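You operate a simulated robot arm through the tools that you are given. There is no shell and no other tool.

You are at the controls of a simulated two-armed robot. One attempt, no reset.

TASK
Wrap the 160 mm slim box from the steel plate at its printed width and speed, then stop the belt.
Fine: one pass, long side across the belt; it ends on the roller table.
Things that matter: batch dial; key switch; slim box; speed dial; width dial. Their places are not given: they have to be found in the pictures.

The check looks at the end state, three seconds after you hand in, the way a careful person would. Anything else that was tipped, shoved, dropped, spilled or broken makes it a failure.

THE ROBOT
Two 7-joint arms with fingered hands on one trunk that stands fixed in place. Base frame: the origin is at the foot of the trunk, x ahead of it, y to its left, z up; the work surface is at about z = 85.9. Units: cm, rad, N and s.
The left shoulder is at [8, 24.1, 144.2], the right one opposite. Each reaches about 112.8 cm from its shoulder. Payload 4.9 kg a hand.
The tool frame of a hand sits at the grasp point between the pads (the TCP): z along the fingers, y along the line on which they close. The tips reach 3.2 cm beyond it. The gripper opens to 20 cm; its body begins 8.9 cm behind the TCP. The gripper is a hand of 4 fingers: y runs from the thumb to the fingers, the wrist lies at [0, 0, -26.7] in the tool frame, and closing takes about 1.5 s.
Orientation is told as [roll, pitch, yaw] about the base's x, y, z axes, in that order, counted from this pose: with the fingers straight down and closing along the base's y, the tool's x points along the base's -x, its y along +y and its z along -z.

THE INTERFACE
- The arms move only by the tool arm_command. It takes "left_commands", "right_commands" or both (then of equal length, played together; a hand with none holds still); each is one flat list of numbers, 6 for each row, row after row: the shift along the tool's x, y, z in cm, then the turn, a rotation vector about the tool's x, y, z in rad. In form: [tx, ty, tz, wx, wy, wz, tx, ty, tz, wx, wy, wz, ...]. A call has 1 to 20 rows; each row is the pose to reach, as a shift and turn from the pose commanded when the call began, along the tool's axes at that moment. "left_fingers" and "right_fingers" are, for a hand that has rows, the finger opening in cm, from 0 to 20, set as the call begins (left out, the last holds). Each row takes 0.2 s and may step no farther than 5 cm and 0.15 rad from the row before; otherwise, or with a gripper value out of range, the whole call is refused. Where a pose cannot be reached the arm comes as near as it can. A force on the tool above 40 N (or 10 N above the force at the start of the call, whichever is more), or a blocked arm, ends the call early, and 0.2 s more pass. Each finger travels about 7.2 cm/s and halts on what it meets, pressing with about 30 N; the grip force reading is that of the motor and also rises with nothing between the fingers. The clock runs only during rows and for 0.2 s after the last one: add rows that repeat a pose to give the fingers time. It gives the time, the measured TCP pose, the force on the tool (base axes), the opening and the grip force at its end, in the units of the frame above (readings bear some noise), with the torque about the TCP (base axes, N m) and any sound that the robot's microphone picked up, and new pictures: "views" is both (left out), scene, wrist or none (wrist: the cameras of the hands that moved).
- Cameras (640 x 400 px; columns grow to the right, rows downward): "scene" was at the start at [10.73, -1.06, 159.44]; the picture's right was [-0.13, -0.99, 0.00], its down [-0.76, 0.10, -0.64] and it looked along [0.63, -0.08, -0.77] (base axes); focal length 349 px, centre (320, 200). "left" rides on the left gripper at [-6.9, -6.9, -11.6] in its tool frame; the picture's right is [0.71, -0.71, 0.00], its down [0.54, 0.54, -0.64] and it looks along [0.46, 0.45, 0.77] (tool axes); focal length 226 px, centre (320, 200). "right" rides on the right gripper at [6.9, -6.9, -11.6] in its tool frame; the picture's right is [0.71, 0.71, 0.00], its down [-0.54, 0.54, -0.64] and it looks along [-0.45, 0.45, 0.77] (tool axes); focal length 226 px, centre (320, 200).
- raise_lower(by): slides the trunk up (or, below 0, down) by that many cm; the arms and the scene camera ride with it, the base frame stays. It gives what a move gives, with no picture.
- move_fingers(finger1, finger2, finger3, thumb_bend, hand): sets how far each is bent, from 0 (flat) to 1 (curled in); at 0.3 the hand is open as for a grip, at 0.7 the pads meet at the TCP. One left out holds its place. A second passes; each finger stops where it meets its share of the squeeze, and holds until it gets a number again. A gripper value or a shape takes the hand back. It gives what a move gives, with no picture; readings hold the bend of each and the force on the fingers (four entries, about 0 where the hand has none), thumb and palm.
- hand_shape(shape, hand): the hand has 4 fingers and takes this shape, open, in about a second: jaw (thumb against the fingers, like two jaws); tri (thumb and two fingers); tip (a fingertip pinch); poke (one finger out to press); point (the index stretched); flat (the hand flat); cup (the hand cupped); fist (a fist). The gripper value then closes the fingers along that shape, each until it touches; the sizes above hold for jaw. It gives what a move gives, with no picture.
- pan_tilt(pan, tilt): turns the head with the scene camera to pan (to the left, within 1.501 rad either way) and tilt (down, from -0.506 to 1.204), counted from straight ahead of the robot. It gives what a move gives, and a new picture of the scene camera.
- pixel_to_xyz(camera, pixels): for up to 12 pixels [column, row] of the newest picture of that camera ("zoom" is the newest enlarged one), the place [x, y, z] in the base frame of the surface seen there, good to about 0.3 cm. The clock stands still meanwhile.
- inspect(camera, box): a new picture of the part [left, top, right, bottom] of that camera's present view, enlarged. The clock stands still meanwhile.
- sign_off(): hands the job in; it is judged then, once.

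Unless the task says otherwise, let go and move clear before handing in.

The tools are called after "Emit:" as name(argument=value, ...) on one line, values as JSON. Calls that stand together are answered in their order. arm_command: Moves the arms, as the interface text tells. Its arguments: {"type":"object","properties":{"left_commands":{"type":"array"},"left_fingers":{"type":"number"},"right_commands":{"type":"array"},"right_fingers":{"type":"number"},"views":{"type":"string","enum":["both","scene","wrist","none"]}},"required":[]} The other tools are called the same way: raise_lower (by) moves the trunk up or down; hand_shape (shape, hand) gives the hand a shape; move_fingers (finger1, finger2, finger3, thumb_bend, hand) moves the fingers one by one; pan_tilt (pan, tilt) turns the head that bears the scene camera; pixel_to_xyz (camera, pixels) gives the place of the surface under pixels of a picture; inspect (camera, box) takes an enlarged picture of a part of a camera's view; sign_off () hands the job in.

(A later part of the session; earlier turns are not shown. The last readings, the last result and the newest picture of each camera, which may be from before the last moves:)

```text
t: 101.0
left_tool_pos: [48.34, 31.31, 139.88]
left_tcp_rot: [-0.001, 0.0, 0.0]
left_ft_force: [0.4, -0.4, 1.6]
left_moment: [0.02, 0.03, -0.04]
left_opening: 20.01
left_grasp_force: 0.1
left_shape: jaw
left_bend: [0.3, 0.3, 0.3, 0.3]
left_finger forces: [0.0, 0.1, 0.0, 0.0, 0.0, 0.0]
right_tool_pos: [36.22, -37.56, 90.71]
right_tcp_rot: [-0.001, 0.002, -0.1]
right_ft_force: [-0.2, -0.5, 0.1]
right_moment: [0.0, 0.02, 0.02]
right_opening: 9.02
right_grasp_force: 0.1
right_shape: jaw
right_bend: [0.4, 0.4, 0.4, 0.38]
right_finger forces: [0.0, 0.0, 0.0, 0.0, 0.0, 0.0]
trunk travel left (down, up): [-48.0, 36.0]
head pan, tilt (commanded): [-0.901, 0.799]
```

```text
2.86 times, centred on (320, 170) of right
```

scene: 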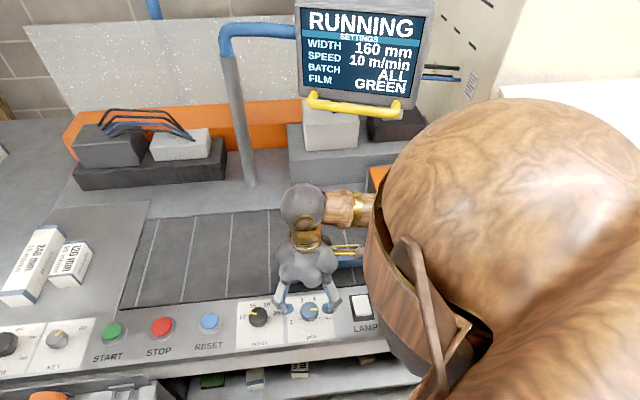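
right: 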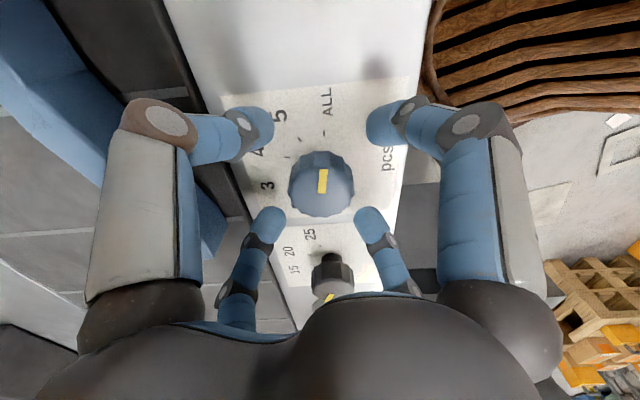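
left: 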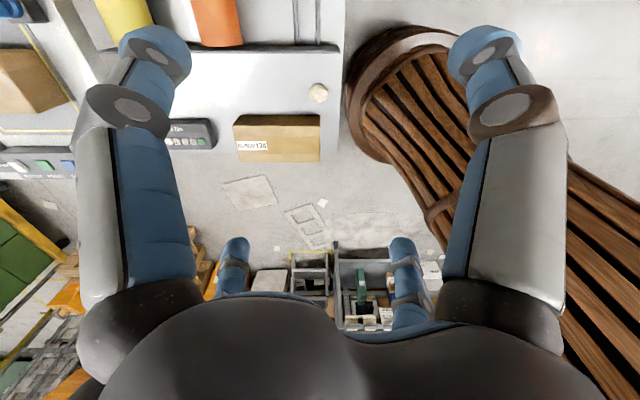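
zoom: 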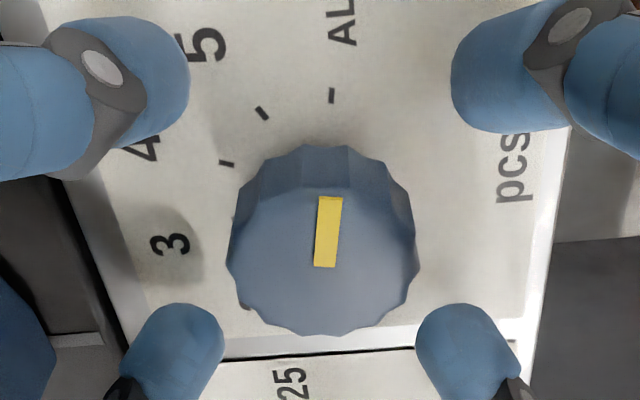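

The knob is nearly centred between the digits. I'll close on it.

Emit:
arm_command(right_commands=[0.15, -0.15, 0, 0, 0, 0, 0.15, -0.15, 0, 0, 0, 0, 0.15, -0.15, 0, 0, 0, 0, 0.15, -0.15, 0, 0, 0, 0, 0.15, -0.15, 0, 0, 0, 0, 0.15, -0.15, 0, 0, 0, 0], right_fingers=2, views="none")

```text
t: 102.4
left_tool_pos: [48.37, 31.38, 139.91]
left_tcp_rot: [-0.001, 0.001, 0.001]
left_ft_force: [0.6, -1.0, 0.4]
left_moment: [0.03, -0.02, -0.01]
left_opening: 19.98
left_grasp_force: 0.0
left_shape: jaw
left_bend: [0.3, 0.3, 0.3, 0.3]
left_finger forces: [0.0, 0.1, 0.1, 0.0, 0.1, 0.1]
right_tool_pos: [35.98, -37.6, 90.62]
right_tcp_rot: [0.0, 0.0, -0.098]
right_ft_force: [0.1, 2.1, -8.0]
right_moment: [0.07, -0.03, 0.06]
right_opening: 3.87
right_grasp_force: 30.5
right_shape: jaw
right_bend: [0.55, 0.54, 0.55, 0.55]
right_finger forces: [25.9, 27.2, 25.6, 0.0, 25.3, 0.0]
trunk travel left (down, up): [-48.0, 36.0]
head pan, tilt (commanded): [-0.901, 0.799]
```

Grip is even with almost no side load. I'll turn 75° counter-clockwise, watching the display.

Emit:
arm_command(right_commands=[0, 0, 0, 0, 0, -0.131, 0, 0, 0, 0, 0, -0.262, 0, 0, 0, 0, 0, -0.393, 0, 0, 0, 0, 0, -0.524, 0, 0, 0, 0, 0, -0.655, 0, 0, 0, 0, 0, -0.785, 0, 0, 0, 0, 0, -0.916, 0, 0, 0, 0, 0, -1.047, 0, 0, 0, 0, 0, -1.178, 0, 0, 0, 0, 0, -1.309], views="both")

```text
t: 104.6
left_tool_pos: [48.29, 31.35, 139.8]
left_tcp_rot: [0.001, -0.001, 0.001]
left_ft_force: [0.1, 0.5, -0.3]
left_moment: [0.0, 0.02, -0.04]
left_opening: 19.99
left_grasp_force: 0.1
left_shape: jaw
left_bend: [0.3, 0.3, 0.3, 0.3]
left_finger forces: [0.0, 0.0, 0.0, 0.0, 0.0, 0.0]
right_tool_pos: [36.1, -37.6, 90.69]
right_tcp_rot: [0.0, -0.001, 1.209]
right_ft_force: [0.7, 6.1, 0.8]
right_moment: [0.19, -0.01, -0.01]
right_opening: 3.88
right_grasp_force: 30.7
right_shape: jaw
right_bend: [0.55, 0.54, 0.55, 0.55]
right_finger forces: [25.5, 28.6, 32.0, 0.0, 27.2, 0.0]
trunk travel left (down, up): [-48.0, 36.0]
head pan, tilt (commanded): [-0.901, 0.799]
```

scene: 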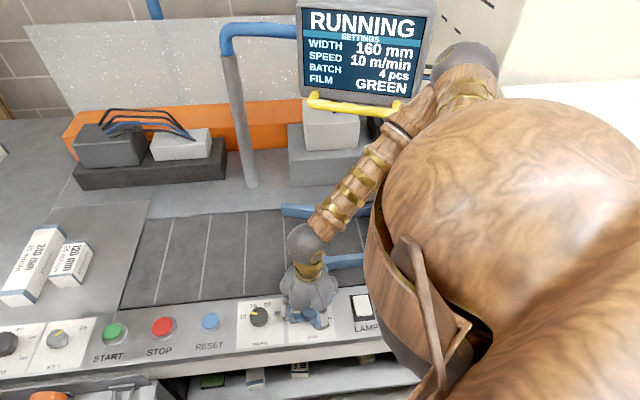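
right: 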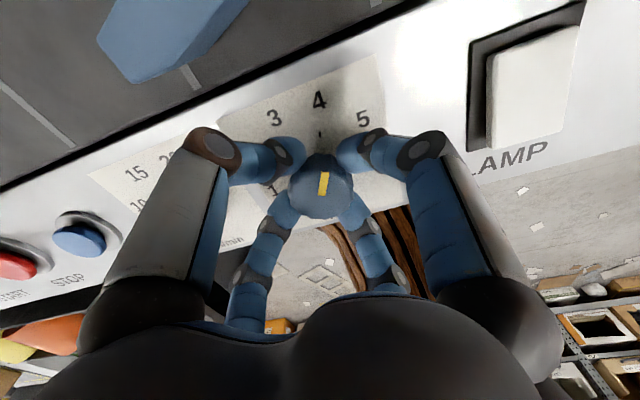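

The display shows BATCH 4 pcs. I'll check the elbow at (465,65) against the display before going on.

Emit:
pixel_to_xyz(camera="scene", pixels=[[465, 55], [440, 85], [425, 80], [300, 95], [430, 20], [400, 100], [485, 75]])

```text
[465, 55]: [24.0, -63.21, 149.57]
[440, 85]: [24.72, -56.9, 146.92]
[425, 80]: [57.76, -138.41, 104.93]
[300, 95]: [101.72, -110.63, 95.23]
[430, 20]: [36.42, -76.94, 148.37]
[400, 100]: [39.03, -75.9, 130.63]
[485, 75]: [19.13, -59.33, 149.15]
```

The elbow is about 18 cm from the display. I'll open, rotate the open hand back by 75°, and re-grip.

Emit:
arm_command(right_commands=[0, 0, 0, 0, 0, 0, 0, 0, 0, 0, 0, 0, 0, 0, 0, 0, 0, 0, 0, 0, 0, 0, 0, 0, 0, 0, 0, 0, 0, 0.131, 0, 0, 0, 0, 0, 0.262, 0, 0, 0, 0, 0, 0.393, 0, 0, 0, 0, 0, 0.524, 0, 0, 0, 0, 0, 0.655, 0, 0, 0, 0, 0, 0.785, 0, 0, 0, 0, 0, 0.916, 0, 0, 0, 0, 0, 1.047, 0, 0, 0, 0, 0, 1.178, 0, 0, 0, 0, 0, 1.309], right_fingers=9, views="both")

```text
t: 107.6
left_tool_pos: [48.29, 31.27, 139.88]
left_tcp_rot: [0.0, -0.001, -0.002]
left_ft_force: [-0.3, 0.2, 0.3]
left_moment: [0.0, -0.04, -0.03]
left_opening: 19.99
left_grasp_force: 0.0
left_shape: jaw
left_bend: [0.3, 0.3, 0.3, 0.3]
left_finger forces: [0.0, 0.1, 0.0, 0.1, 0.0, 0.1]
right_tool_pos: [36.17, -37.62, 90.65]
right_tcp_rot: [0.001, 0.001, -0.103]
right_ft_force: [-0.2, -0.3, -0.4]
right_moment: [-0.01, 0.01, 0.02]
right_opening: 8.96
right_grasp_force: 0.0
right_shape: jaw
right_bend: [0.4, 0.4, 0.4, 0.38]
right_finger forces: [0.1, 0.1, 0.1, 0.1, 0.0, 0.0]
trunk travel left (down, up): [-48.0, 36.0]
head pan, tilt (commanded): [-0.901, 0.799]
```

scene: 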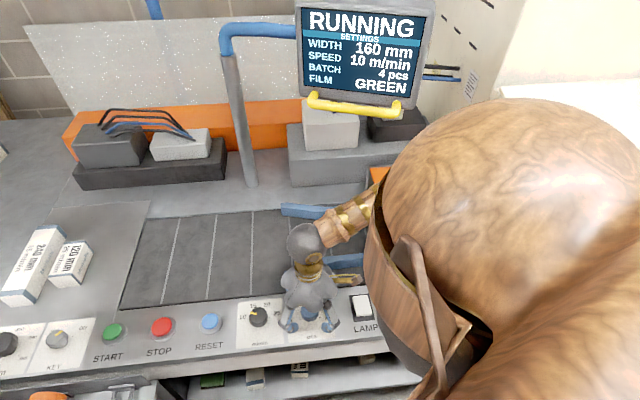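
right: 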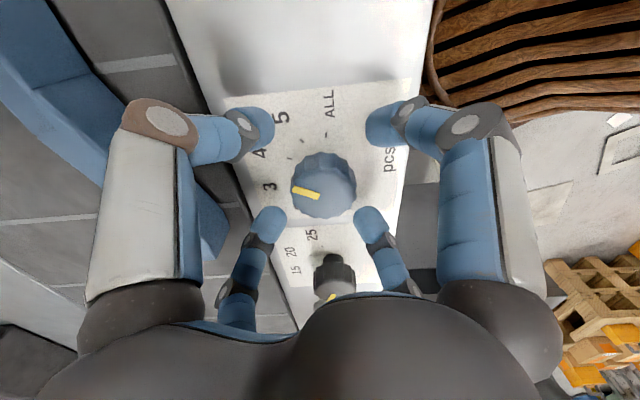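

The mark stayed put and the display still reads 4 pcs. I'll close again and turn another 75°.

Emit:
arm_command(right_commands=[0, 0, 0, 0, 0, 0, 0, 0, 0, 0, 0, 0, 0, 0, 0, 0, 0, 0, 0, 0, 0, 0, 0, 0, 0, 0, 0, 0, 0, 0, 0, 0, 0, 0, 0, 0, 0, 0, 0, 0, 0, -0.131, 0, 0, 0, 0, 0, -0.262, 0, 0, 0, 0, 0, -0.393, 0, 0, 0, 0, 0, -0.524, 0, 0, 0, 0, 0, -0.655, 0, 0, 0, 0, 0, -0.785, 0, 0, 0, 0, 0, -0.916, 0, 0, 0, 0, 0, -1.047, 0, 0, 0, 0, 0, -1.178, 0, 0, 0, 0, 0, -1.309], right_fingers=2, views="scene")

```text
t: 111.0
left_tool_pos: [48.27, 31.22, 139.78]
left_tcp_rot: [0.001, 0.002, 0.001]
left_ft_force: [0.3, -0.6, -0.3]
left_moment: [0.02, 0.02, -0.02]
left_opening: 20.0
left_grasp_force: 0.0
left_shape: jaw
left_bend: [0.3, 0.3, 0.3, 0.3]
left_finger forces: [0.1, 0.1, 0.0, 0.0, 0.0, 0.0]
right_tool_pos: [36.22, -37.7, 90.57]
right_tcp_rot: [0.001, 0.0, 1.213]
right_ft_force: [5.5, 11.4, -10.6]
right_moment: [0.43, -0.27, -0.06]
right_opening: 3.79
right_grasp_force: 30.0
right_shape: jaw
right_bend: [0.55, 0.54, 0.55, 0.55]
right_finger forces: [22.7, 26.3, 33.5, 0.0, 28.0, 0.1]
trunk travel left (down, up): [-48.0, 36.0]
head pan, tilt (commanded): [-0.901, 0.799]
```

scene: 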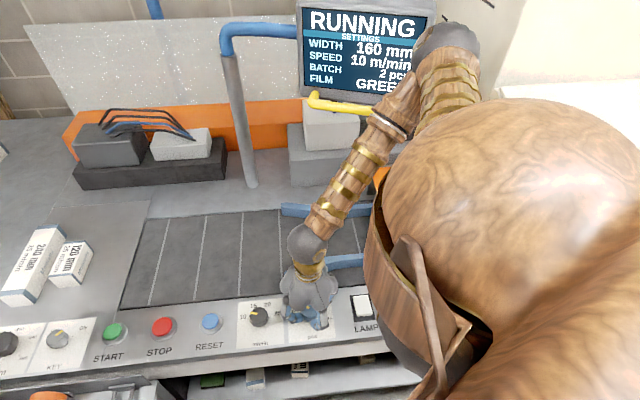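

The display reads 2 pcs. The elbow at (445,45) looks nearer the display, so I measure it before the next move.

Emit:
pixel_to_xyz(camera="scene", pixels=[[445, 35], [420, 45], [425, 70], [380, 140], [430, 15], [408, 90]])

Emit:
inspect(camera="scene", box=[280, 0, 500, 140])

```text
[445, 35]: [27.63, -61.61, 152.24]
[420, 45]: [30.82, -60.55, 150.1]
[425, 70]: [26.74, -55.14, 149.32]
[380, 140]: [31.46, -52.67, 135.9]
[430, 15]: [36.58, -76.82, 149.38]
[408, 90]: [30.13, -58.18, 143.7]
```

```text
2.86 times, centred on (390, 70) of scene
```

zoom: 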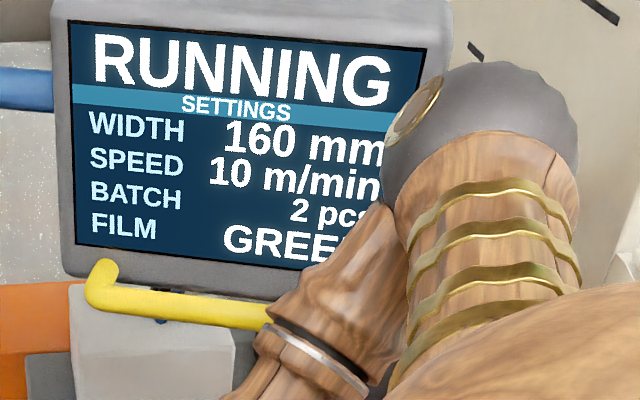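

The elbow is within about 8 cm of the display at this yaw, so I'll do the last turn in a lower yaw range. I open and rotate the open hand back to yaw −0.35.

Emit:
arm_command(right_commands=[0, 0, 0, 0, 0, 0, 0, 0, 0, 0, 0, 0, 0, 0, 0, 0, 0, 0, 0, 0, 0, 0, 0, 0, 0, 0, 0, 0, 0, 0.131, 0, 0, 0, 0, 0, 0.262, 0, 0, 0, 0, 0, 0.393, 0, 0, 0, 0, 0, 0.524, 0, 0, 0, 0, 0, 0.655, 0, 0, 0, 0, 0, 0.785, 0, 0, 0, 0, 0, 0.916, 0, 0, 0, 0, 0, 1.047, 0, 0, 0, 0, 0, 1.178, 0, 0, 0, 0, 0, 1.309, 0, 0, 0, 0, 0, 1.44, 0, 0, 0, 0, 0, 1.56], right_fingers=9, views="both")

```text
t: 114.4
left_tool_pos: [48.27, 31.33, 139.8]
left_tcp_rot: [0.001, 0.0, 0.0]
left_ft_force: [-0.1, -0.4, -0.1]
left_moment: [0.03, -0.03, 0.02]
left_opening: 20.0
left_grasp_force: 0.0
left_shape: jaw
left_bend: [0.3, 0.3, 0.3, 0.3]
left_finger forces: [0.1, 0.1, 0.1, 0.0, 0.0, 0.0]
right_tool_pos: [36.08, -37.66, 90.63]
right_tcp_rot: [0.001, 0.0, -0.354]
right_ft_force: [0.3, 0.0, -0.2]
right_moment: [-0.01, 0.03, -0.04]
right_opening: 8.98
right_grasp_force: 0.0
right_shape: jaw
right_bend: [0.4, 0.4, 0.4, 0.38]
right_finger forces: [0.1, 0.1, 0.1, 0.0, 0.0, 0.0]
trunk travel left (down, up): [-48.0, 36.0]
head pan, tilt (commanded): [-0.901, 0.799]
```

scene: 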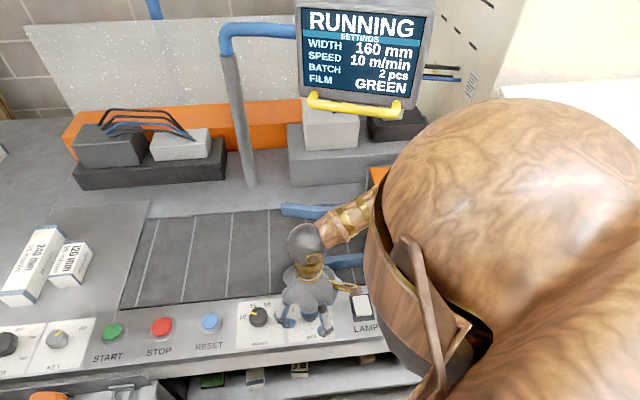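
right: 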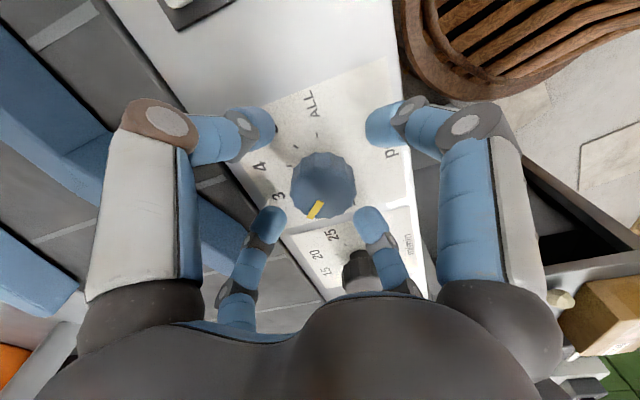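

The dial reads 2 pcs. I'll grip again and turn about 46° more to 1.

Emit:
arm_command(right_commands=[0, 0, 0, 0, 0, 0, 0, 0, 0, 0, 0, 0, 0, 0, 0, 0, 0, 0, 0, 0, 0, 0, 0, 0, 0, 0, 0, 0, 0, 0, 0, 0, 0, 0, 0, 0, 0, 0, 0, 0, 0, -0.133, 0, 0, 0, 0, 0, -0.267, 0, 0, 0, 0, 0, -0.4, 0, 0, 0, 0, 0, -0.533, 0, 0, 0, 0, 0, -0.667, 0, 0, 0, 0, 0, -0.8], right_fingers=2, views="both")

```text
t: 117.0
left_tool_pos: [48.33, 31.36, 139.73]
left_tcp_rot: [0.0, 0.003, 0.001]
left_ft_force: [0.4, -0.6, -0.2]
left_moment: [0.01, 0.04, -0.01]
left_opening: 19.98
left_grasp_force: 0.2
left_shape: jaw
left_bend: [0.3, 0.3, 0.3, 0.3]
left_finger forces: [0.0, 0.0, 0.0, 0.0, 0.1, 0.0]
right_tool_pos: [36.11, -37.63, 90.69]
right_tcp_rot: [0.0, 0.0, 0.451]
right_ft_force: [-0.1, 2.4, -3.1]
right_moment: [0.09, -0.01, -0.06]
right_opening: 3.8
right_grasp_force: 30.0
right_shape: jaw
right_bend: [0.55, 0.54, 0.55, 0.55]
right_finger forces: [26.4, 28.4, 27.8, 0.0, 26.5, 0.0]
trunk travel left (down, up): [-48.0, 36.0]
head pan, tilt (commanded): [-0.901, 0.799]
```

scene: 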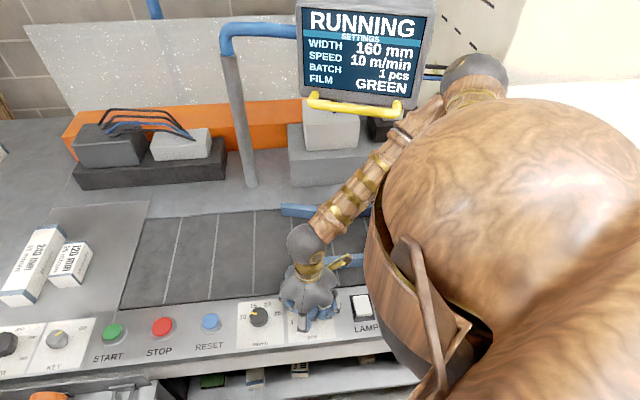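
right: 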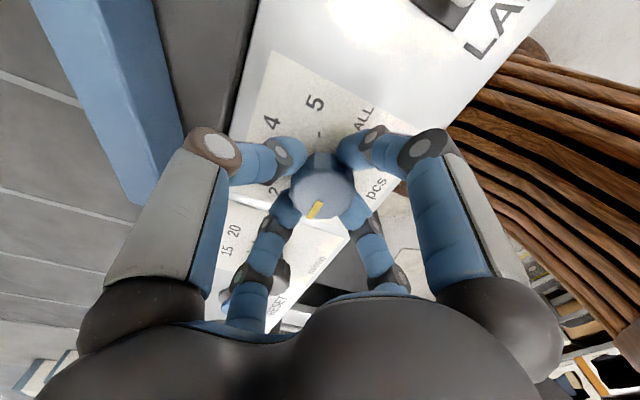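

BATCH now reads 1 pcs. I'll open, lift off, and look at the exit gate.

Emit:
arm_command(right_commands=[0, 0, 0, 0, 0, 0, 0, 0, 0, 0, 0, 0, 0, 0, 0, 0, 0, 0, 0, 0, 0, 0, 0, 0, 0, 0, -2, 0, 0, 0, 0, 0, -4.5, 0, 0, 0, 0, 0, -8, 0, 0, 0, 0, 0, -12, 0, 0, 0], right_fingers=9, views="none")

Emit:
pan_tilt(pan=-1.5, tilt=0.35)

Emit:
inspect(camera="scene", box=[450, 200, 630, 310])

```text
t: 118.8
left_tool_pos: [48.17, 31.36, 139.8]
left_tcp_rot: [0.001, 0.002, 0.0]
left_ft_force: [-1.1, -0.4, -0.4]
left_moment: [-0.07, -0.01, 0.01]
left_opening: 19.98
left_grasp_force: 0.0
left_shape: jaw
left_bend: [0.3, 0.3, 0.3, 0.3]
left_finger forces: [0.1, 0.1, 0.0, 0.0, 0.1, 0.0]
right_tool_pos: [36.09, -37.5, 102.8]
right_tcp_rot: [-0.001, 0.0, 0.451]
right_ft_force: [-0.5, 0.1, 1.4]
right_moment: [0.0, -0.02, 0.01]
right_opening: 8.97
right_grasp_force: 0.0
right_shape: jaw
right_bend: [0.4, 0.4, 0.4, 0.38]
right_finger forces: [0.0, 0.0, 0.0, 0.1, 0.0, 0.0]
trunk travel left (down, up): [-48.0, 36.0]
head pan, tilt (commanded): [-0.901, 0.799]
```

```text
t: 119.8
left_tool_pos: [48.32, 31.31, 139.84]
left_tcp_rot: [0.0, -0.001, 0.001]
left_ft_force: [0.8, 0.7, -0.2]
left_moment: [-0.02, -0.04, 0.02]
left_opening: 19.97
left_grasp_force: 0.1
left_shape: jaw
left_bend: [0.3, 0.3, 0.3, 0.3]
left_finger forces: [0.1, 0.0, 0.0, 0.0, 0.0, 0.0]
right_tool_pos: [36.04, -37.73, 102.55]
right_tcp_rot: [0.002, 0.0, 0.449]
right_ft_force: [0.6, -0.4, -0.5]
right_moment: [-0.04, -0.03, 0.01]
right_opening: 8.95
right_grasp_force: 0.1
right_shape: jaw
right_bend: [0.4, 0.4, 0.4, 0.38]
right_finger forces: [0.0, 0.0, 0.0, 0.1, 0.1, 0.0]
trunk travel left (down, up): [-48.0, 36.0]
head pan, tilt (commanded): [-1.499, 0.351]
```

scene: 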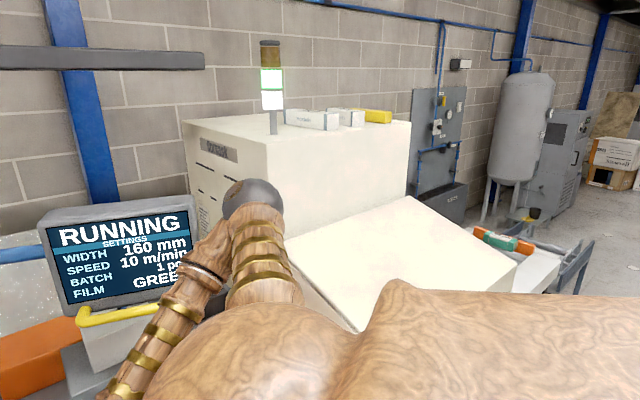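

```text
3.56 times, centred on (540, 255) of scene
```

zoom: 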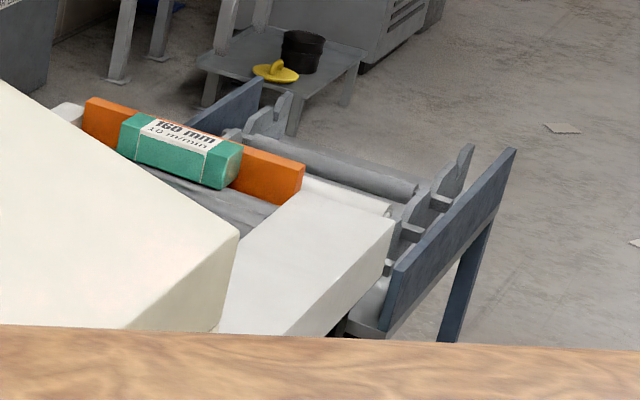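

From here the green-wrapped box clearly rests against the closed orange gate, with the belt still running and batch at 1. I'll wait a moment to see whether the gate releases.

Emit:
arm_command(right_commands=[0, 0, -2, 0, 0, 0, 0, 0, -4, 0, 0, 0, 0, 0, -6, 0, 0, 0, 0, 0, -8, 0, 0, 0, 0, 0, -10, 0, 0, 0, 0, 0, -10, 0, 0, 0, 0, 0, -10, 0, 0, 0, 0, 0, -10, 0, 0, 0, 0, 0, -10, 0, 0, 0, 0, 0, -10, 0, 0, 0], views="scene")

Emit:
inspect(camera="scene", box=[450, 200, 630, 310])

```text
t: 122.0
left_tool_pos: [48.28, 31.22, 139.87]
left_tcp_rot: [0.0, -0.001, 0.0]
left_ft_force: [0.1, -0.5, -0.7]
left_moment: [-0.04, 0.01, 0.0]
left_opening: 19.99
left_grasp_force: 0.1
left_shape: jaw
left_bend: [0.3, 0.3, 0.3, 0.3]
left_finger forces: [0.0, 0.1, 0.0, 0.0, 0.1, 0.0]
right_tool_pos: [36.77, -37.85, 112.37]
right_tcp_rot: [0.003, 0.004, 0.449]
right_ft_force: [0.1, 0.1, -0.2]
right_moment: [-0.01, 0.01, 0.01]
right_opening: 8.98
right_grasp_force: 0.1
right_shape: jaw
right_bend: [0.4, 0.4, 0.4, 0.38]
right_finger forces: [0.1, 0.0, 0.1, 0.1, 0.0, 0.0]
right hand out of reach, approached as far as the arm can: row 5, 6, 7, 8, 9, 10
trunk travel left (down, up): [-48.0, 36.0]
head pan, tilt (commanded): [-1.499, 0.351]
```

scene: 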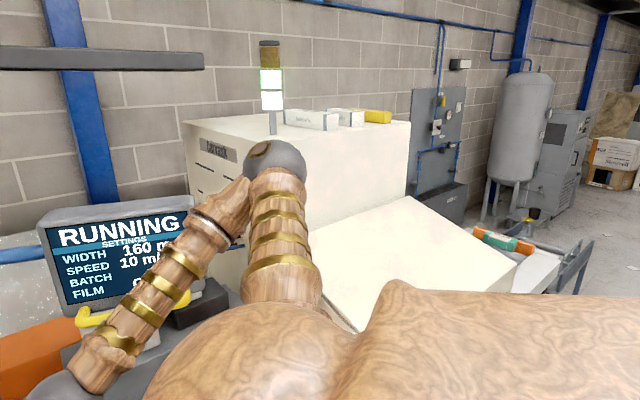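

```text
3.56 times, centred on (540, 255) of scene
```

zoom: 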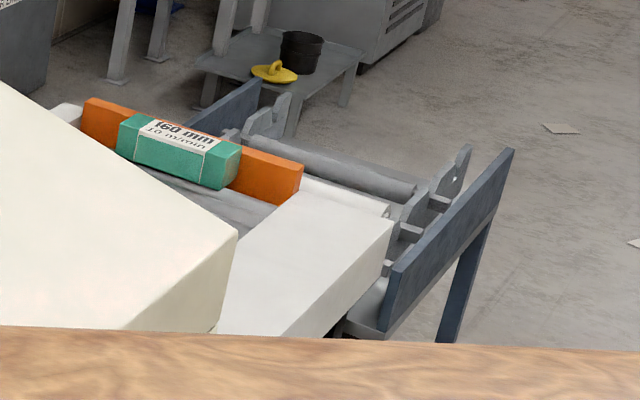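

The gate stays shut even with batch at 1, so the machine may take its settings only at START. Before pressing anything I'll move the right arm over STOP, out of the view, and look for printed notes on the cabinet.

Emit:
arm_command(right_commands=[-3.887, 1.36, 0.944, 0, 0, 0, -7.774, 2.72, 1.888, 0, 0, 0, -11.661, 4.08, 2.832, 0, 0, 0, -15.548, 5.44, 3.776, 0, 0, 0, -19.435, 6.8, 4.72, 0, 0, 0, -23.322, 8.16, 5.664, 0, 0, 0, -27.209, 9.52, 6.608, 0, 0, 0, -31.096, 10.88, 7.552, 0, 0, 0, -34.98, 12.24, 8.5, 0, 0, 0], right_fingers=0, views="none")

Emit:
pan_tilt(pan=-1.2, tilt=0.4)

```text
t: 124.0
left_tool_pos: [48.44, 31.3, 139.67]
left_tcp_rot: [-0.002, 0.001, 0.0]
left_ft_force: [0.5, 0.6, -0.2]
left_moment: [-0.05, 0.02, 0.03]
left_opening: 20.02
left_grasp_force: 0.1
left_shape: jaw
left_bend: [0.3, 0.3, 0.3, 0.3]
left_finger forces: [0.0, 0.1, 0.0, 0.0, 0.1, 0.0]
right_tool_pos: [63.28, -11.92, 103.69]
right_tcp_rot: [-0.004, 0.004, 0.448]
right_ft_force: [-0.3, 0.0, 0.0]
right_moment: [-0.01, 0.06, -0.03]
right_opening: 0.0
right_grasp_force: 29.9
right_shape: jaw
right_bend: [0.7, 0.7, 0.7, 0.7]
right_finger forces: [0.1, 0.1, 0.0, 0.0, 0.0, 0.1]
trunk travel left (down, up): [-48.0, 36.0]
head pan, tilt (commanded): [-1.499, 0.351]
```

```text
t: 124.8
left_tool_pos: [48.33, 31.31, 139.78]
left_tcp_rot: [-0.001, 0.001, 0.001]
left_ft_force: [0.5, 0.2, -0.2]
left_moment: [-0.03, -0.02, -0.01]
left_opening: 19.99
left_grasp_force: 0.0
left_shape: jaw
left_bend: [0.3, 0.3, 0.3, 0.3]
left_finger forces: [0.0, 0.1, 0.0, 0.1, 0.0, 0.0]
right_tool_pos: [62.93, -11.85, 103.76]
right_tcp_rot: [0.001, 0.0, 0.45]
right_ft_force: [0.2, -0.4, 1.0]
right_moment: [0.01, -0.01, 0.0]
right_opening: 0.0
right_grasp_force: 30.6
right_shape: jaw
right_bend: [0.7, 0.7, 0.7, 0.7]
right_finger forces: [0.0, 0.1, 0.1, 0.1, 0.1, 0.1]
trunk travel left (down, up): [-48.0, 36.0]
head pan, tilt (commanded): [-1.201, 0.4]
```

scene: 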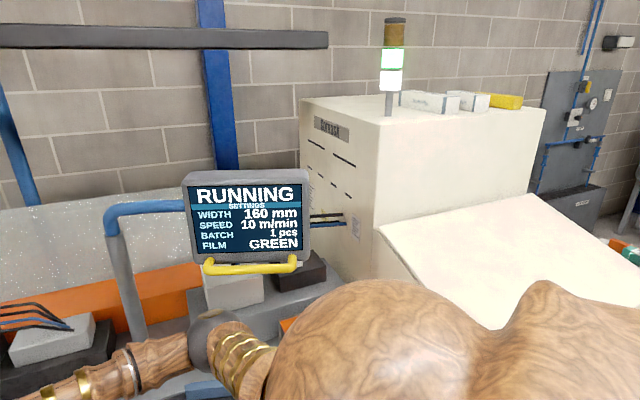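

I'll zoom in on the papers stuck on the cabinet at (355,225) and (310,190), and on the exit.

Emit:
inspect(camera="scene", box=[340, 205, 370, 245])

Emit:
inspect(camera="scene", box=[295, 110, 375, 240])

Emit:
inspect(camera="scene", box=[560, 200, 640, 280])

```text
10.00 times, centred on (355, 225) of scene
```

zoom: 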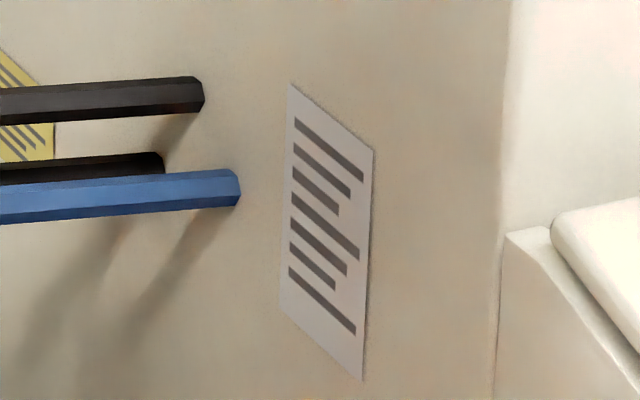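

```text
3.08 times, centred on (335, 175) of scene
```

zoom: 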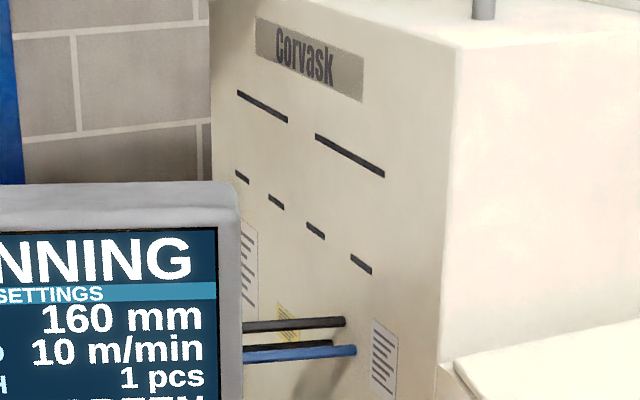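

```text
5.00 times, centred on (600, 240) of scene
```

zoom: 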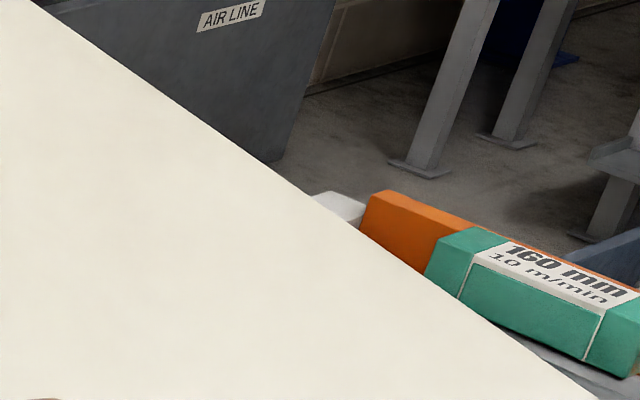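

There are no readable instructions. I need a better look at what the box is lying on, so I'll raise the trunk to look over the tunnel cover at the exit.

Emit:
raise_lower(by=34)

Emit:
pan_tilt(pan=-1.5, tilt=0.5)

Emit:
inspect(camera="scene", box=[430, 160, 640, 300])

```text
t: 128.1
left_tool_pos: [48.4, 31.3, 173.82]
left_tcp_rot: [0.0, -0.001, 0.002]
left_ft_force: [0.2, 0.1, -0.6]
left_moment: [0.0, -0.01, 0.05]
left_opening: 20.01
left_grasp_force: 0.0
left_shape: jaw
left_bend: [0.3, 0.3, 0.3, 0.3]
left_finger forces: [0.1, 0.1, 0.1, 0.1, 0.1, 0.1]
right_tool_pos: [63.04, -11.79, 137.81]
right_tcp_rot: [-0.001, 0.001, 0.448]
right_ft_force: [0.2, 0.0, 0.2]
right_moment: [-0.01, 0.03, 0.04]
right_opening: 0.0
right_grasp_force: 29.8
right_shape: jaw
right_bend: [0.7, 0.7, 0.7, 0.7]
right_finger forces: [0.0, 0.0, 0.1, 0.1, 0.0, 0.0]
trunk travel left (down, up): [-82.0, 2.0]
head pan, tilt (commanded): [-1.201, 0.4]
```

```text
t: 128.9
left_tool_pos: [48.36, 31.26, 173.87]
left_tcp_rot: [0.001, 0.0, 0.0]
left_ft_force: [0.6, 0.3, 0.1]
left_moment: [0.02, 0.0, -0.02]
left_opening: 20.02
left_grasp_force: 0.1
left_shape: jaw
left_bend: [0.3, 0.3, 0.3, 0.3]
left_finger forces: [0.0, 0.1, 0.1, 0.0, 0.0, 0.0]
right_tool_pos: [62.99, -11.96, 137.84]
right_tcp_rot: [0.0, 0.0, 0.447]
right_ft_force: [-0.2, -0.9, -0.4]
right_moment: [-0.01, -0.01, -0.01]
right_opening: 0.0
right_grasp_force: 30.4
right_shape: jaw
right_bend: [0.7, 0.7, 0.7, 0.7]
right_finger forces: [0.0, 0.1, 0.0, 0.0, 0.1, 0.0]
trunk travel left (down, up): [-82.0, 2.0]
head pan, tilt (commanded): [-1.499, 0.499]
```

scene: 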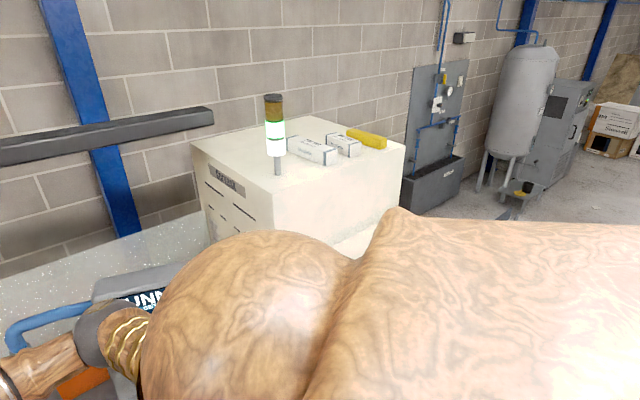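

```text
2.86 times, centred on (535, 230) of scene
```

zoom: 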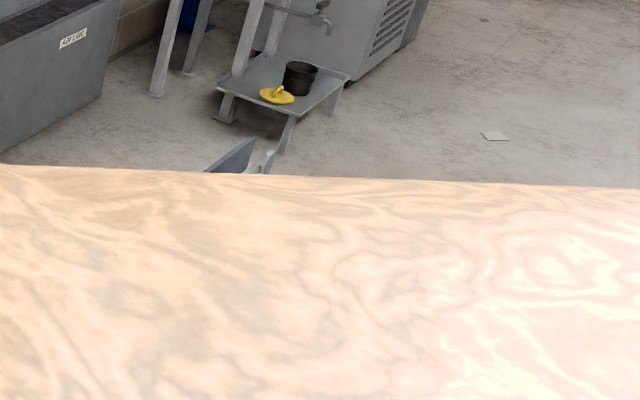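

The shoulder hides more from up here. I'll come back down to the earlier height and look at the gate and counter again.

Emit:
raise_lower(by=-36)

Emit:
pan_tilt(pan=-1.5, tilt=0.3)

Emit:
inspect(camera="scene", box=[450, 200, 630, 310])

```text
t: 132.4
left_tool_pos: [48.31, 31.31, 137.88]
left_tcp_rot: [-0.001, 0.001, 0.0]
left_ft_force: [0.0, 0.3, 0.0]
left_moment: [0.02, 0.01, 0.01]
left_opening: 19.97
left_grasp_force: 0.1
left_shape: jaw
left_bend: [0.3, 0.3, 0.3, 0.3]
left_finger forces: [0.0, 0.1, 0.0, 0.1, 0.1, 0.0]
right_tool_pos: [63.01, -11.92, 101.78]
right_tcp_rot: [0.001, 0.001, 0.449]
right_ft_force: [0.7, 0.5, 0.3]
right_moment: [-0.01, -0.01, -0.01]
right_opening: 0.01
right_grasp_force: 29.7
right_shape: jaw
right_bend: [0.7, 0.7, 0.7, 0.7]
right_finger forces: [0.0, 0.0, 0.0, 0.0, 0.0, 0.0]
trunk travel left (down, up): [-46.0, 38.0]
head pan, tilt (commanded): [-1.499, 0.499]
```

```text
t: 133.2
left_tool_pos: [48.41, 31.23, 137.83]
left_tcp_rot: [-0.001, 0.0, 0.0]
left_ft_force: [0.1, -0.5, -0.1]
left_moment: [0.0, -0.05, 0.01]
left_opening: 20.0
left_grasp_force: 0.0
left_shape: jaw
left_bend: [0.3, 0.3, 0.3, 0.3]
left_finger forces: [0.1, 0.0, 0.1, 0.1, 0.1, 0.0]
right_tool_pos: [63.03, -11.83, 101.72]
right_tcp_rot: [-0.001, -0.001, 0.449]
right_ft_force: [0.8, -0.1, 0.1]
right_moment: [-0.02, 0.02, 0.0]
right_opening: 0.03
right_grasp_force: 30.0
right_shape: jaw
right_bend: [0.7, 0.7, 0.7, 0.7]
right_finger forces: [0.0, 0.1, 0.0, 0.0, 0.0, 0.1]
trunk travel left (down, up): [-46.0, 38.0]
head pan, tilt (commanded): [-1.499, 0.3]
```

scene: 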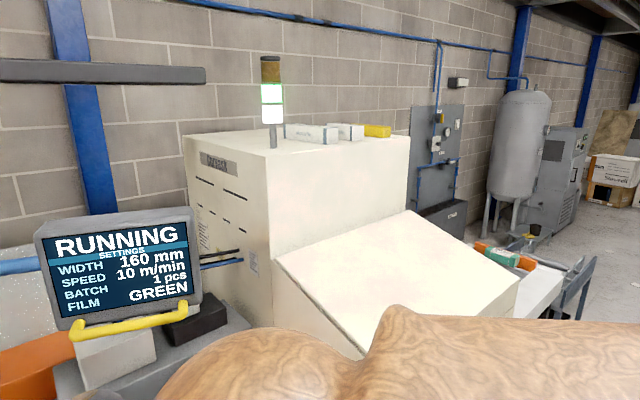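

```text
3.56 times, centred on (540, 255) of scene
```

zoom: 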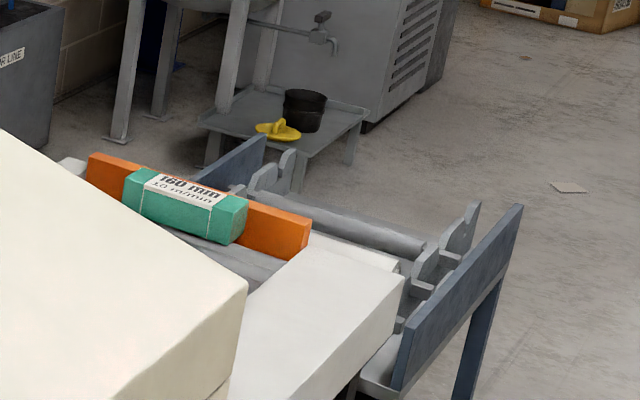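

The gate is still shut with the box against it. The machine may take the batch setting only when START is pressed, and pressing START again while running is harmless, so I'll try that while watching the gate.

Emit:
arm_command(right_commands=[-3.87, 1.26, 1.25, 0, 0, 0, -7.73, 2.53, 2.5, 0, 0, 0, -11.6, 3.79, 3.75, 0, 0, 0, -11.6, 3.79, 7.5, 0, 0, 0, -11.6, 3.79, 9.8, 0, 0, 0, -11.6, 3.79, 10.7, 0, 0, 0, -11.6, 3.79, 11.2, 0, 0, 0, -11.6, 3.79, 11.4, 0, 0, 0], views="scene")

Emit:
arm_command(right_commands=[0, 0, -3, 0, 0, 0, 0, 0, -6, 0, 0, 0, 0, 0, -8, 0, 0, 0, 0, 0, -8, 0, 0, 0], views="scene")

Emit:
inspect(camera="scene", box=[450, 200, 630, 310])

```text
t: 135.0
left_tool_pos: [48.21, 31.36, 137.94]
left_tcp_rot: [0.001, -0.001, -0.001]
left_ft_force: [0.2, 0.4, 0.9]
left_moment: [0.0, -0.01, -0.01]
left_opening: 20.01
left_grasp_force: 0.1
left_shape: jaw
left_bend: [0.3, 0.3, 0.3, 0.3]
left_finger forces: [0.0, 0.1, 0.1, 0.0, 0.0, 0.0]
right_tool_pos: [71.79, -3.38, 90.74]
right_tcp_rot: [-0.002, -0.003, 0.45]
right_ft_force: [1.4, 0.5, 24.0]
right_moment: [0.11, 0.13, 0.03]
right_opening: 0.03
right_grasp_force: 30.2
right_shape: jaw
right_bend: [0.7, 0.7, 0.7, 0.7]
right_finger forces: [0.0, 0.0, 0.0, 0.0, 0.0, 0.1]
trunk travel left (down, up): [-46.0, 38.0]
head pan, tilt (commanded): [-1.499, 0.3]
heard: click
```

scene: 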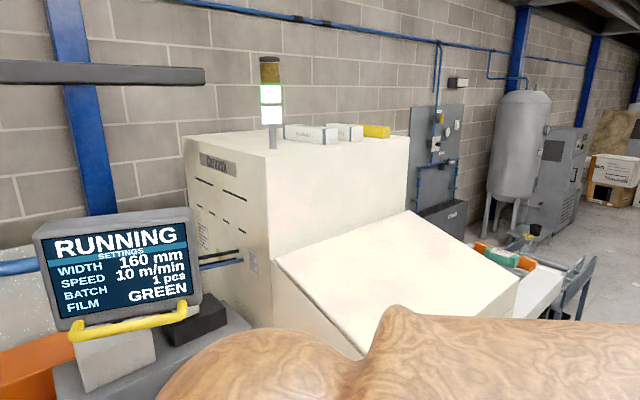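

```text
t: 136.0
left_tool_pos: [48.4, 31.3, 137.83]
left_tcp_rot: [-0.001, 0.002, 0.002]
left_ft_force: [0.7, -0.4, 0.6]
left_moment: [-0.02, 0.02, -0.01]
left_opening: 19.97
left_grasp_force: 0.0
left_shape: jaw
left_bend: [0.3, 0.3, 0.3, 0.3]
left_finger forces: [0.0, 0.0, 0.1, 0.0, 0.1, 0.0]
right_tool_pos: [71.83, -3.55, 98.27]
right_tcp_rot: [0.001, 0.0, 0.449]
right_ft_force: [0.2, -0.2, -0.5]
right_moment: [0.01, -0.01, -0.02]
right_opening: 0.0
right_grasp_force: 30.6
right_shape: jaw
right_bend: [0.7, 0.7, 0.7, 0.7]
right_finger forces: [0.0, 0.0, 0.1, 0.1, 0.1, 0.0]
trunk travel left (down, up): [-46.0, 38.0]
head pan, tilt (commanded): [-1.499, 0.3]
```

scene: 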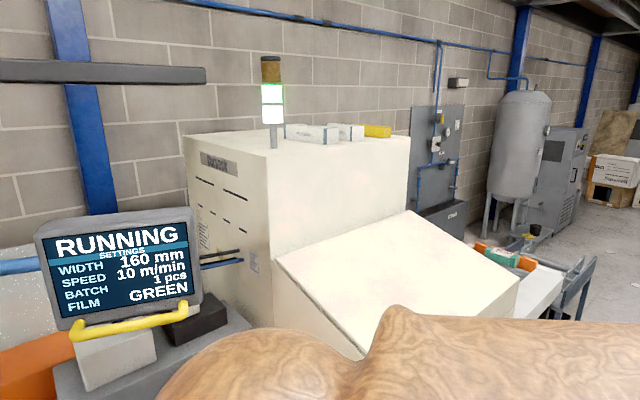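

```text
3.56 times, centred on (540, 255) of scene
```

zoom: 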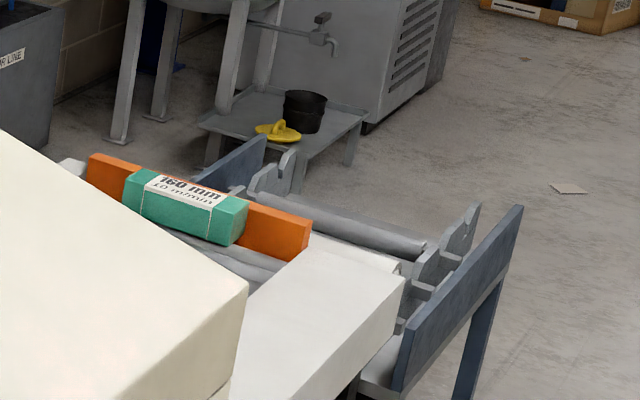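

START while running changed nothing. Next I'll press STOP and see whether the gate or the display reacts.

Emit:
arm_command(right_commands=[3.85, -1.18, 0.1, 0, 0, 0, 7.71, -2.35, 0.2, 0, 0, 0, 11.56, -3.53, 0.3, 0, 0, 0, 11.56, -3.53, 4.0, 0, 0, 0, 11.56, -3.53, 6.2, 0, 0, 0, 11.56, -3.53, 7.2, 0, 0, 0, 11.56, -3.53, 7.7, 0, 0, 0, 11.56, -3.53, 7.9, 0, 0, 0], views="scene")

Emit:
arm_command(right_commands=[0, 0, -3, 0, 0, 0, 0, 0, -6, 0, 0, 0, 0, 0, -8, 0, 0, 0, 0, 0, -8, 0, 0, 0], views="scene")

Emit:
inspect(camera="scene", box=[450, 200, 630, 310])

```text
t: 137.8
left_tool_pos: [48.15, 31.44, 137.93]
left_tcp_rot: [0.001, -0.001, -0.001]
left_ft_force: [0.0, -0.3, 0.5]
left_moment: [-0.04, 0.0, -0.01]
left_opening: 19.96
left_grasp_force: 0.2
left_shape: jaw
left_bend: [0.3, 0.3, 0.3, 0.3]
left_finger forces: [0.0, 0.1, 0.1, 0.1, 0.0, 0.1]
right_tool_pos: [62.79, -11.67, 90.82]
right_tcp_rot: [-0.001, -0.003, 0.448]
right_ft_force: [1.8, 2.0, 21.3]
right_moment: [0.07, -0.02, 0.03]
right_opening: 0.0
right_grasp_force: 30.0
right_shape: jaw
right_bend: [0.7, 0.7, 0.7, 0.7]
right_finger forces: [0.0, 0.0, 0.0, 0.0, 0.0, 0.0]
trunk travel left (down, up): [-46.0, 38.0]
head pan, tilt (commanded): [-1.499, 0.3]
heard: click
```

scene: 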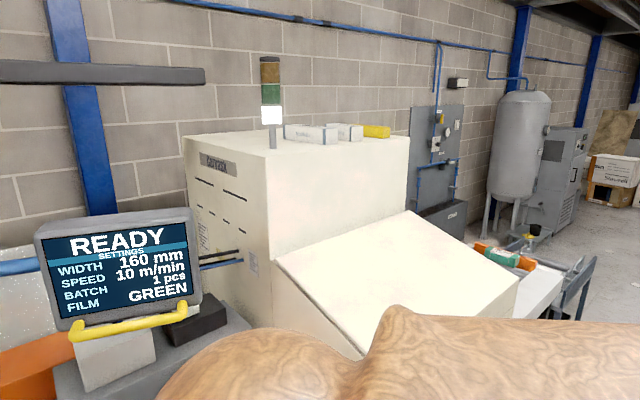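

```text
t: 138.8
left_tool_pos: [48.33, 31.37, 137.85]
left_tcp_rot: [-0.001, 0.0, 0.0]
left_ft_force: [1.4, 0.5, 0.1]
left_moment: [0.0, -0.02, -0.03]
left_opening: 20.02
left_grasp_force: 0.1
left_shape: jaw
left_bend: [0.3, 0.3, 0.3, 0.3]
left_finger forces: [0.0, 0.0, 0.1, 0.0, 0.0, 0.1]
right_tool_pos: [63.02, -11.72, 98.29]
right_tcp_rot: [0.0, 0.001, 0.448]
right_ft_force: [0.0, -0.5, 0.0]
right_moment: [-0.04, 0.02, -0.01]
right_opening: 0.0
right_grasp_force: 30.0
right_shape: jaw
right_bend: [0.7, 0.7, 0.7, 0.7]
right_finger forces: [0.0, 0.0, 0.0, 0.1, 0.0, 0.0]
trunk travel left (down, up): [-46.0, 38.0]
head pan, tilt (commanded): [-1.499, 0.3]
```

scene: 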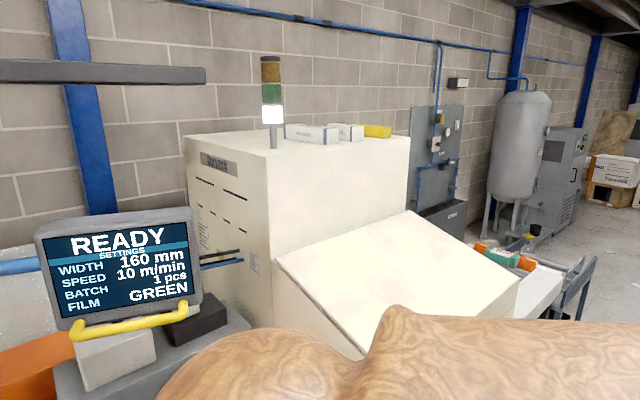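

```text
3.56 times, centred on (540, 255) of scene
```

zoom: 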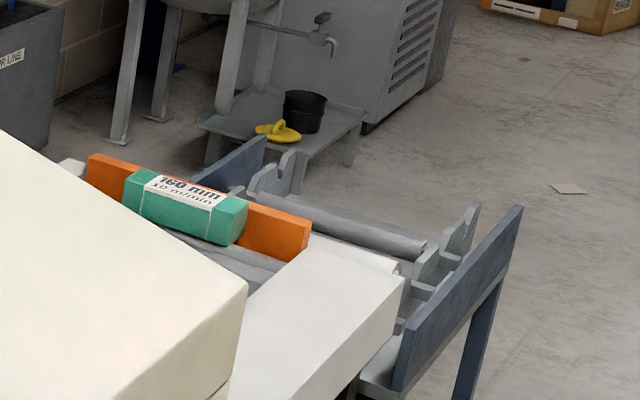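

The display is back to READY and the green lamp is off; the box has not moved. The surface under the box shows lines parallel to it, maybe rollers, so I'll look very closely there.

Emit:
inspect(camera="scene", box=[470, 235, 550, 285])

Emit:
inspect(camera="scene", box=[500, 230, 610, 310])

Emit:
pixel_to_xyz(camera="scene", pixels=[[495, 256], [503, 260], [510, 263], [517, 267], [515, 262], [520, 265], [512, 258], [480, 243], [525, 262], [535, 268], [545, 275], [560, 268]])

```text
8.00 times, centred on (510, 260) of scene
```

zoom: 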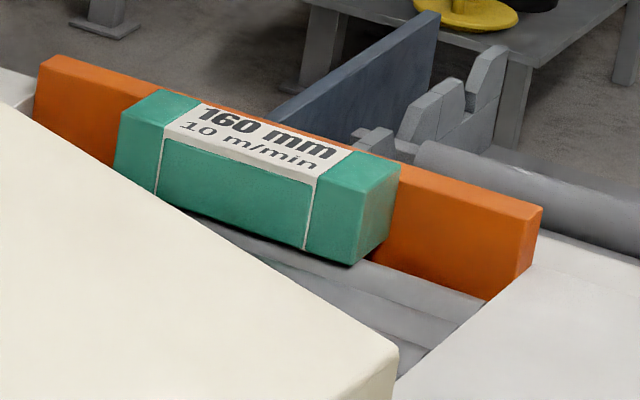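

```text
5.00 times, centred on (555, 270) of scene
```

zoom: 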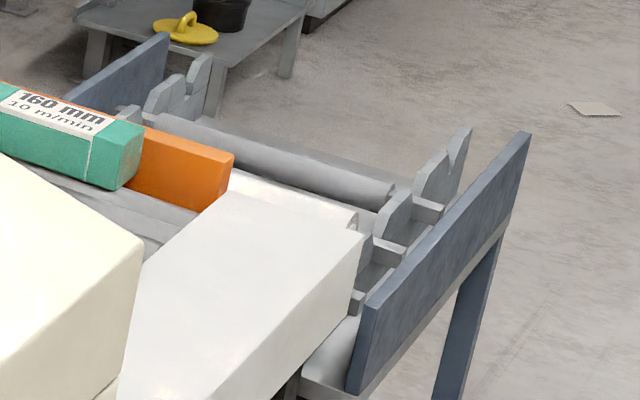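

```text
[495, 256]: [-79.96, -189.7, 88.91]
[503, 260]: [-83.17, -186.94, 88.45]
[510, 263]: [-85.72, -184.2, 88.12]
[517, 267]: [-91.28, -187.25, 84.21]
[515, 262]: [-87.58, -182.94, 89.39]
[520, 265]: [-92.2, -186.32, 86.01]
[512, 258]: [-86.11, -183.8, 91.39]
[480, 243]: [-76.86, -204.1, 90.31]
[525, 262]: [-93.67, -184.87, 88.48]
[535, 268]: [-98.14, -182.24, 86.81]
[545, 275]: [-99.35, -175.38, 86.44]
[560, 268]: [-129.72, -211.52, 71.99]
```

Close up, the surface in front of the box at (430,290) in the 8× zoom looks like rounded rollers, with the orange bar as their end stop; the notched rack beyond is 12 cm lower and looks like a roll cradle. I'll raise slightly for a better view of that surface.

Emit:
raise_lower(by=6)

Emit:
pan_tilt(pan=-1.5, tilt=0.1)

Emit:
inspect(camera="scene", box=[440, 270, 560, 350])

```text
t: 139.8
left_tool_pos: [48.32, 31.3, 143.87]
left_tcp_rot: [-0.001, 0.001, -0.001]
left_ft_force: [0.3, -0.9, -0.7]
left_moment: [0.01, 0.02, -0.02]
left_opening: 20.0
left_grasp_force: 0.0
left_shape: jaw
left_bend: [0.3, 0.3, 0.3, 0.3]
left_finger forces: [0.0, 0.0, 0.0, 0.0, 0.1, 0.0]
right_tool_pos: [63.16, -11.77, 104.31]
right_tcp_rot: [0.0, 0.0, 0.448]
right_ft_force: [-0.3, -1.0, 0.2]
right_moment: [-0.05, 0.02, -0.01]
right_opening: 0.04
right_grasp_force: 29.6
right_shape: jaw
right_bend: [0.7, 0.7, 0.7, 0.7]
right_finger forces: [0.0, 0.0, 0.0, 0.0, 0.0, 0.1]
trunk travel left (down, up): [-52.0, 32.0]
head pan, tilt (commanded): [-1.499, 0.3]
```

```text
t: 140.5
left_tool_pos: [48.36, 31.38, 143.86]
left_tcp_rot: [-0.001, 0.001, 0.0]
left_ft_force: [-0.4, -0.5, 0.7]
left_moment: [-0.04, 0.01, -0.03]
left_opening: 20.01
left_grasp_force: 0.1
left_shape: jaw
left_bend: [0.3, 0.3, 0.3, 0.3]
left_finger forces: [0.1, 0.1, 0.0, 0.1, 0.0, 0.0]
right_tool_pos: [62.99, -11.78, 104.16]
right_tcp_rot: [0.0, 0.001, 0.449]
right_ft_force: [-1.0, -0.2, 0.0]
right_moment: [0.0, -0.02, 0.01]
right_opening: 0.02
right_grasp_force: 30.2
right_shape: jaw
right_bend: [0.7, 0.7, 0.7, 0.7]
right_finger forces: [0.0, 0.0, 0.0, 0.0, 0.0, 0.0]
trunk travel left (down, up): [-52.0, 32.0]
head pan, tilt (commanded): [-1.499, 0.099]
```

scene: 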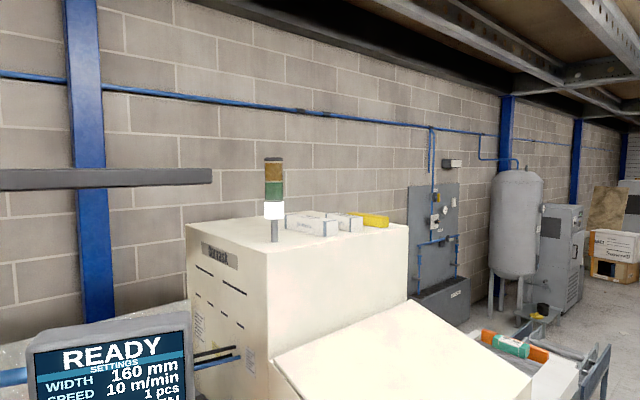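

```text
5.00 times, centred on (500, 310) of scene
```

zoom: 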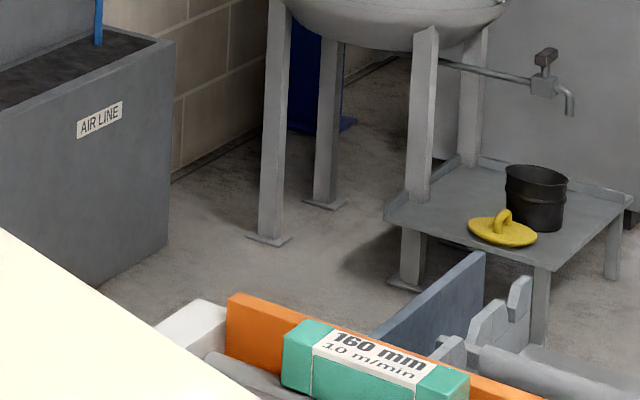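

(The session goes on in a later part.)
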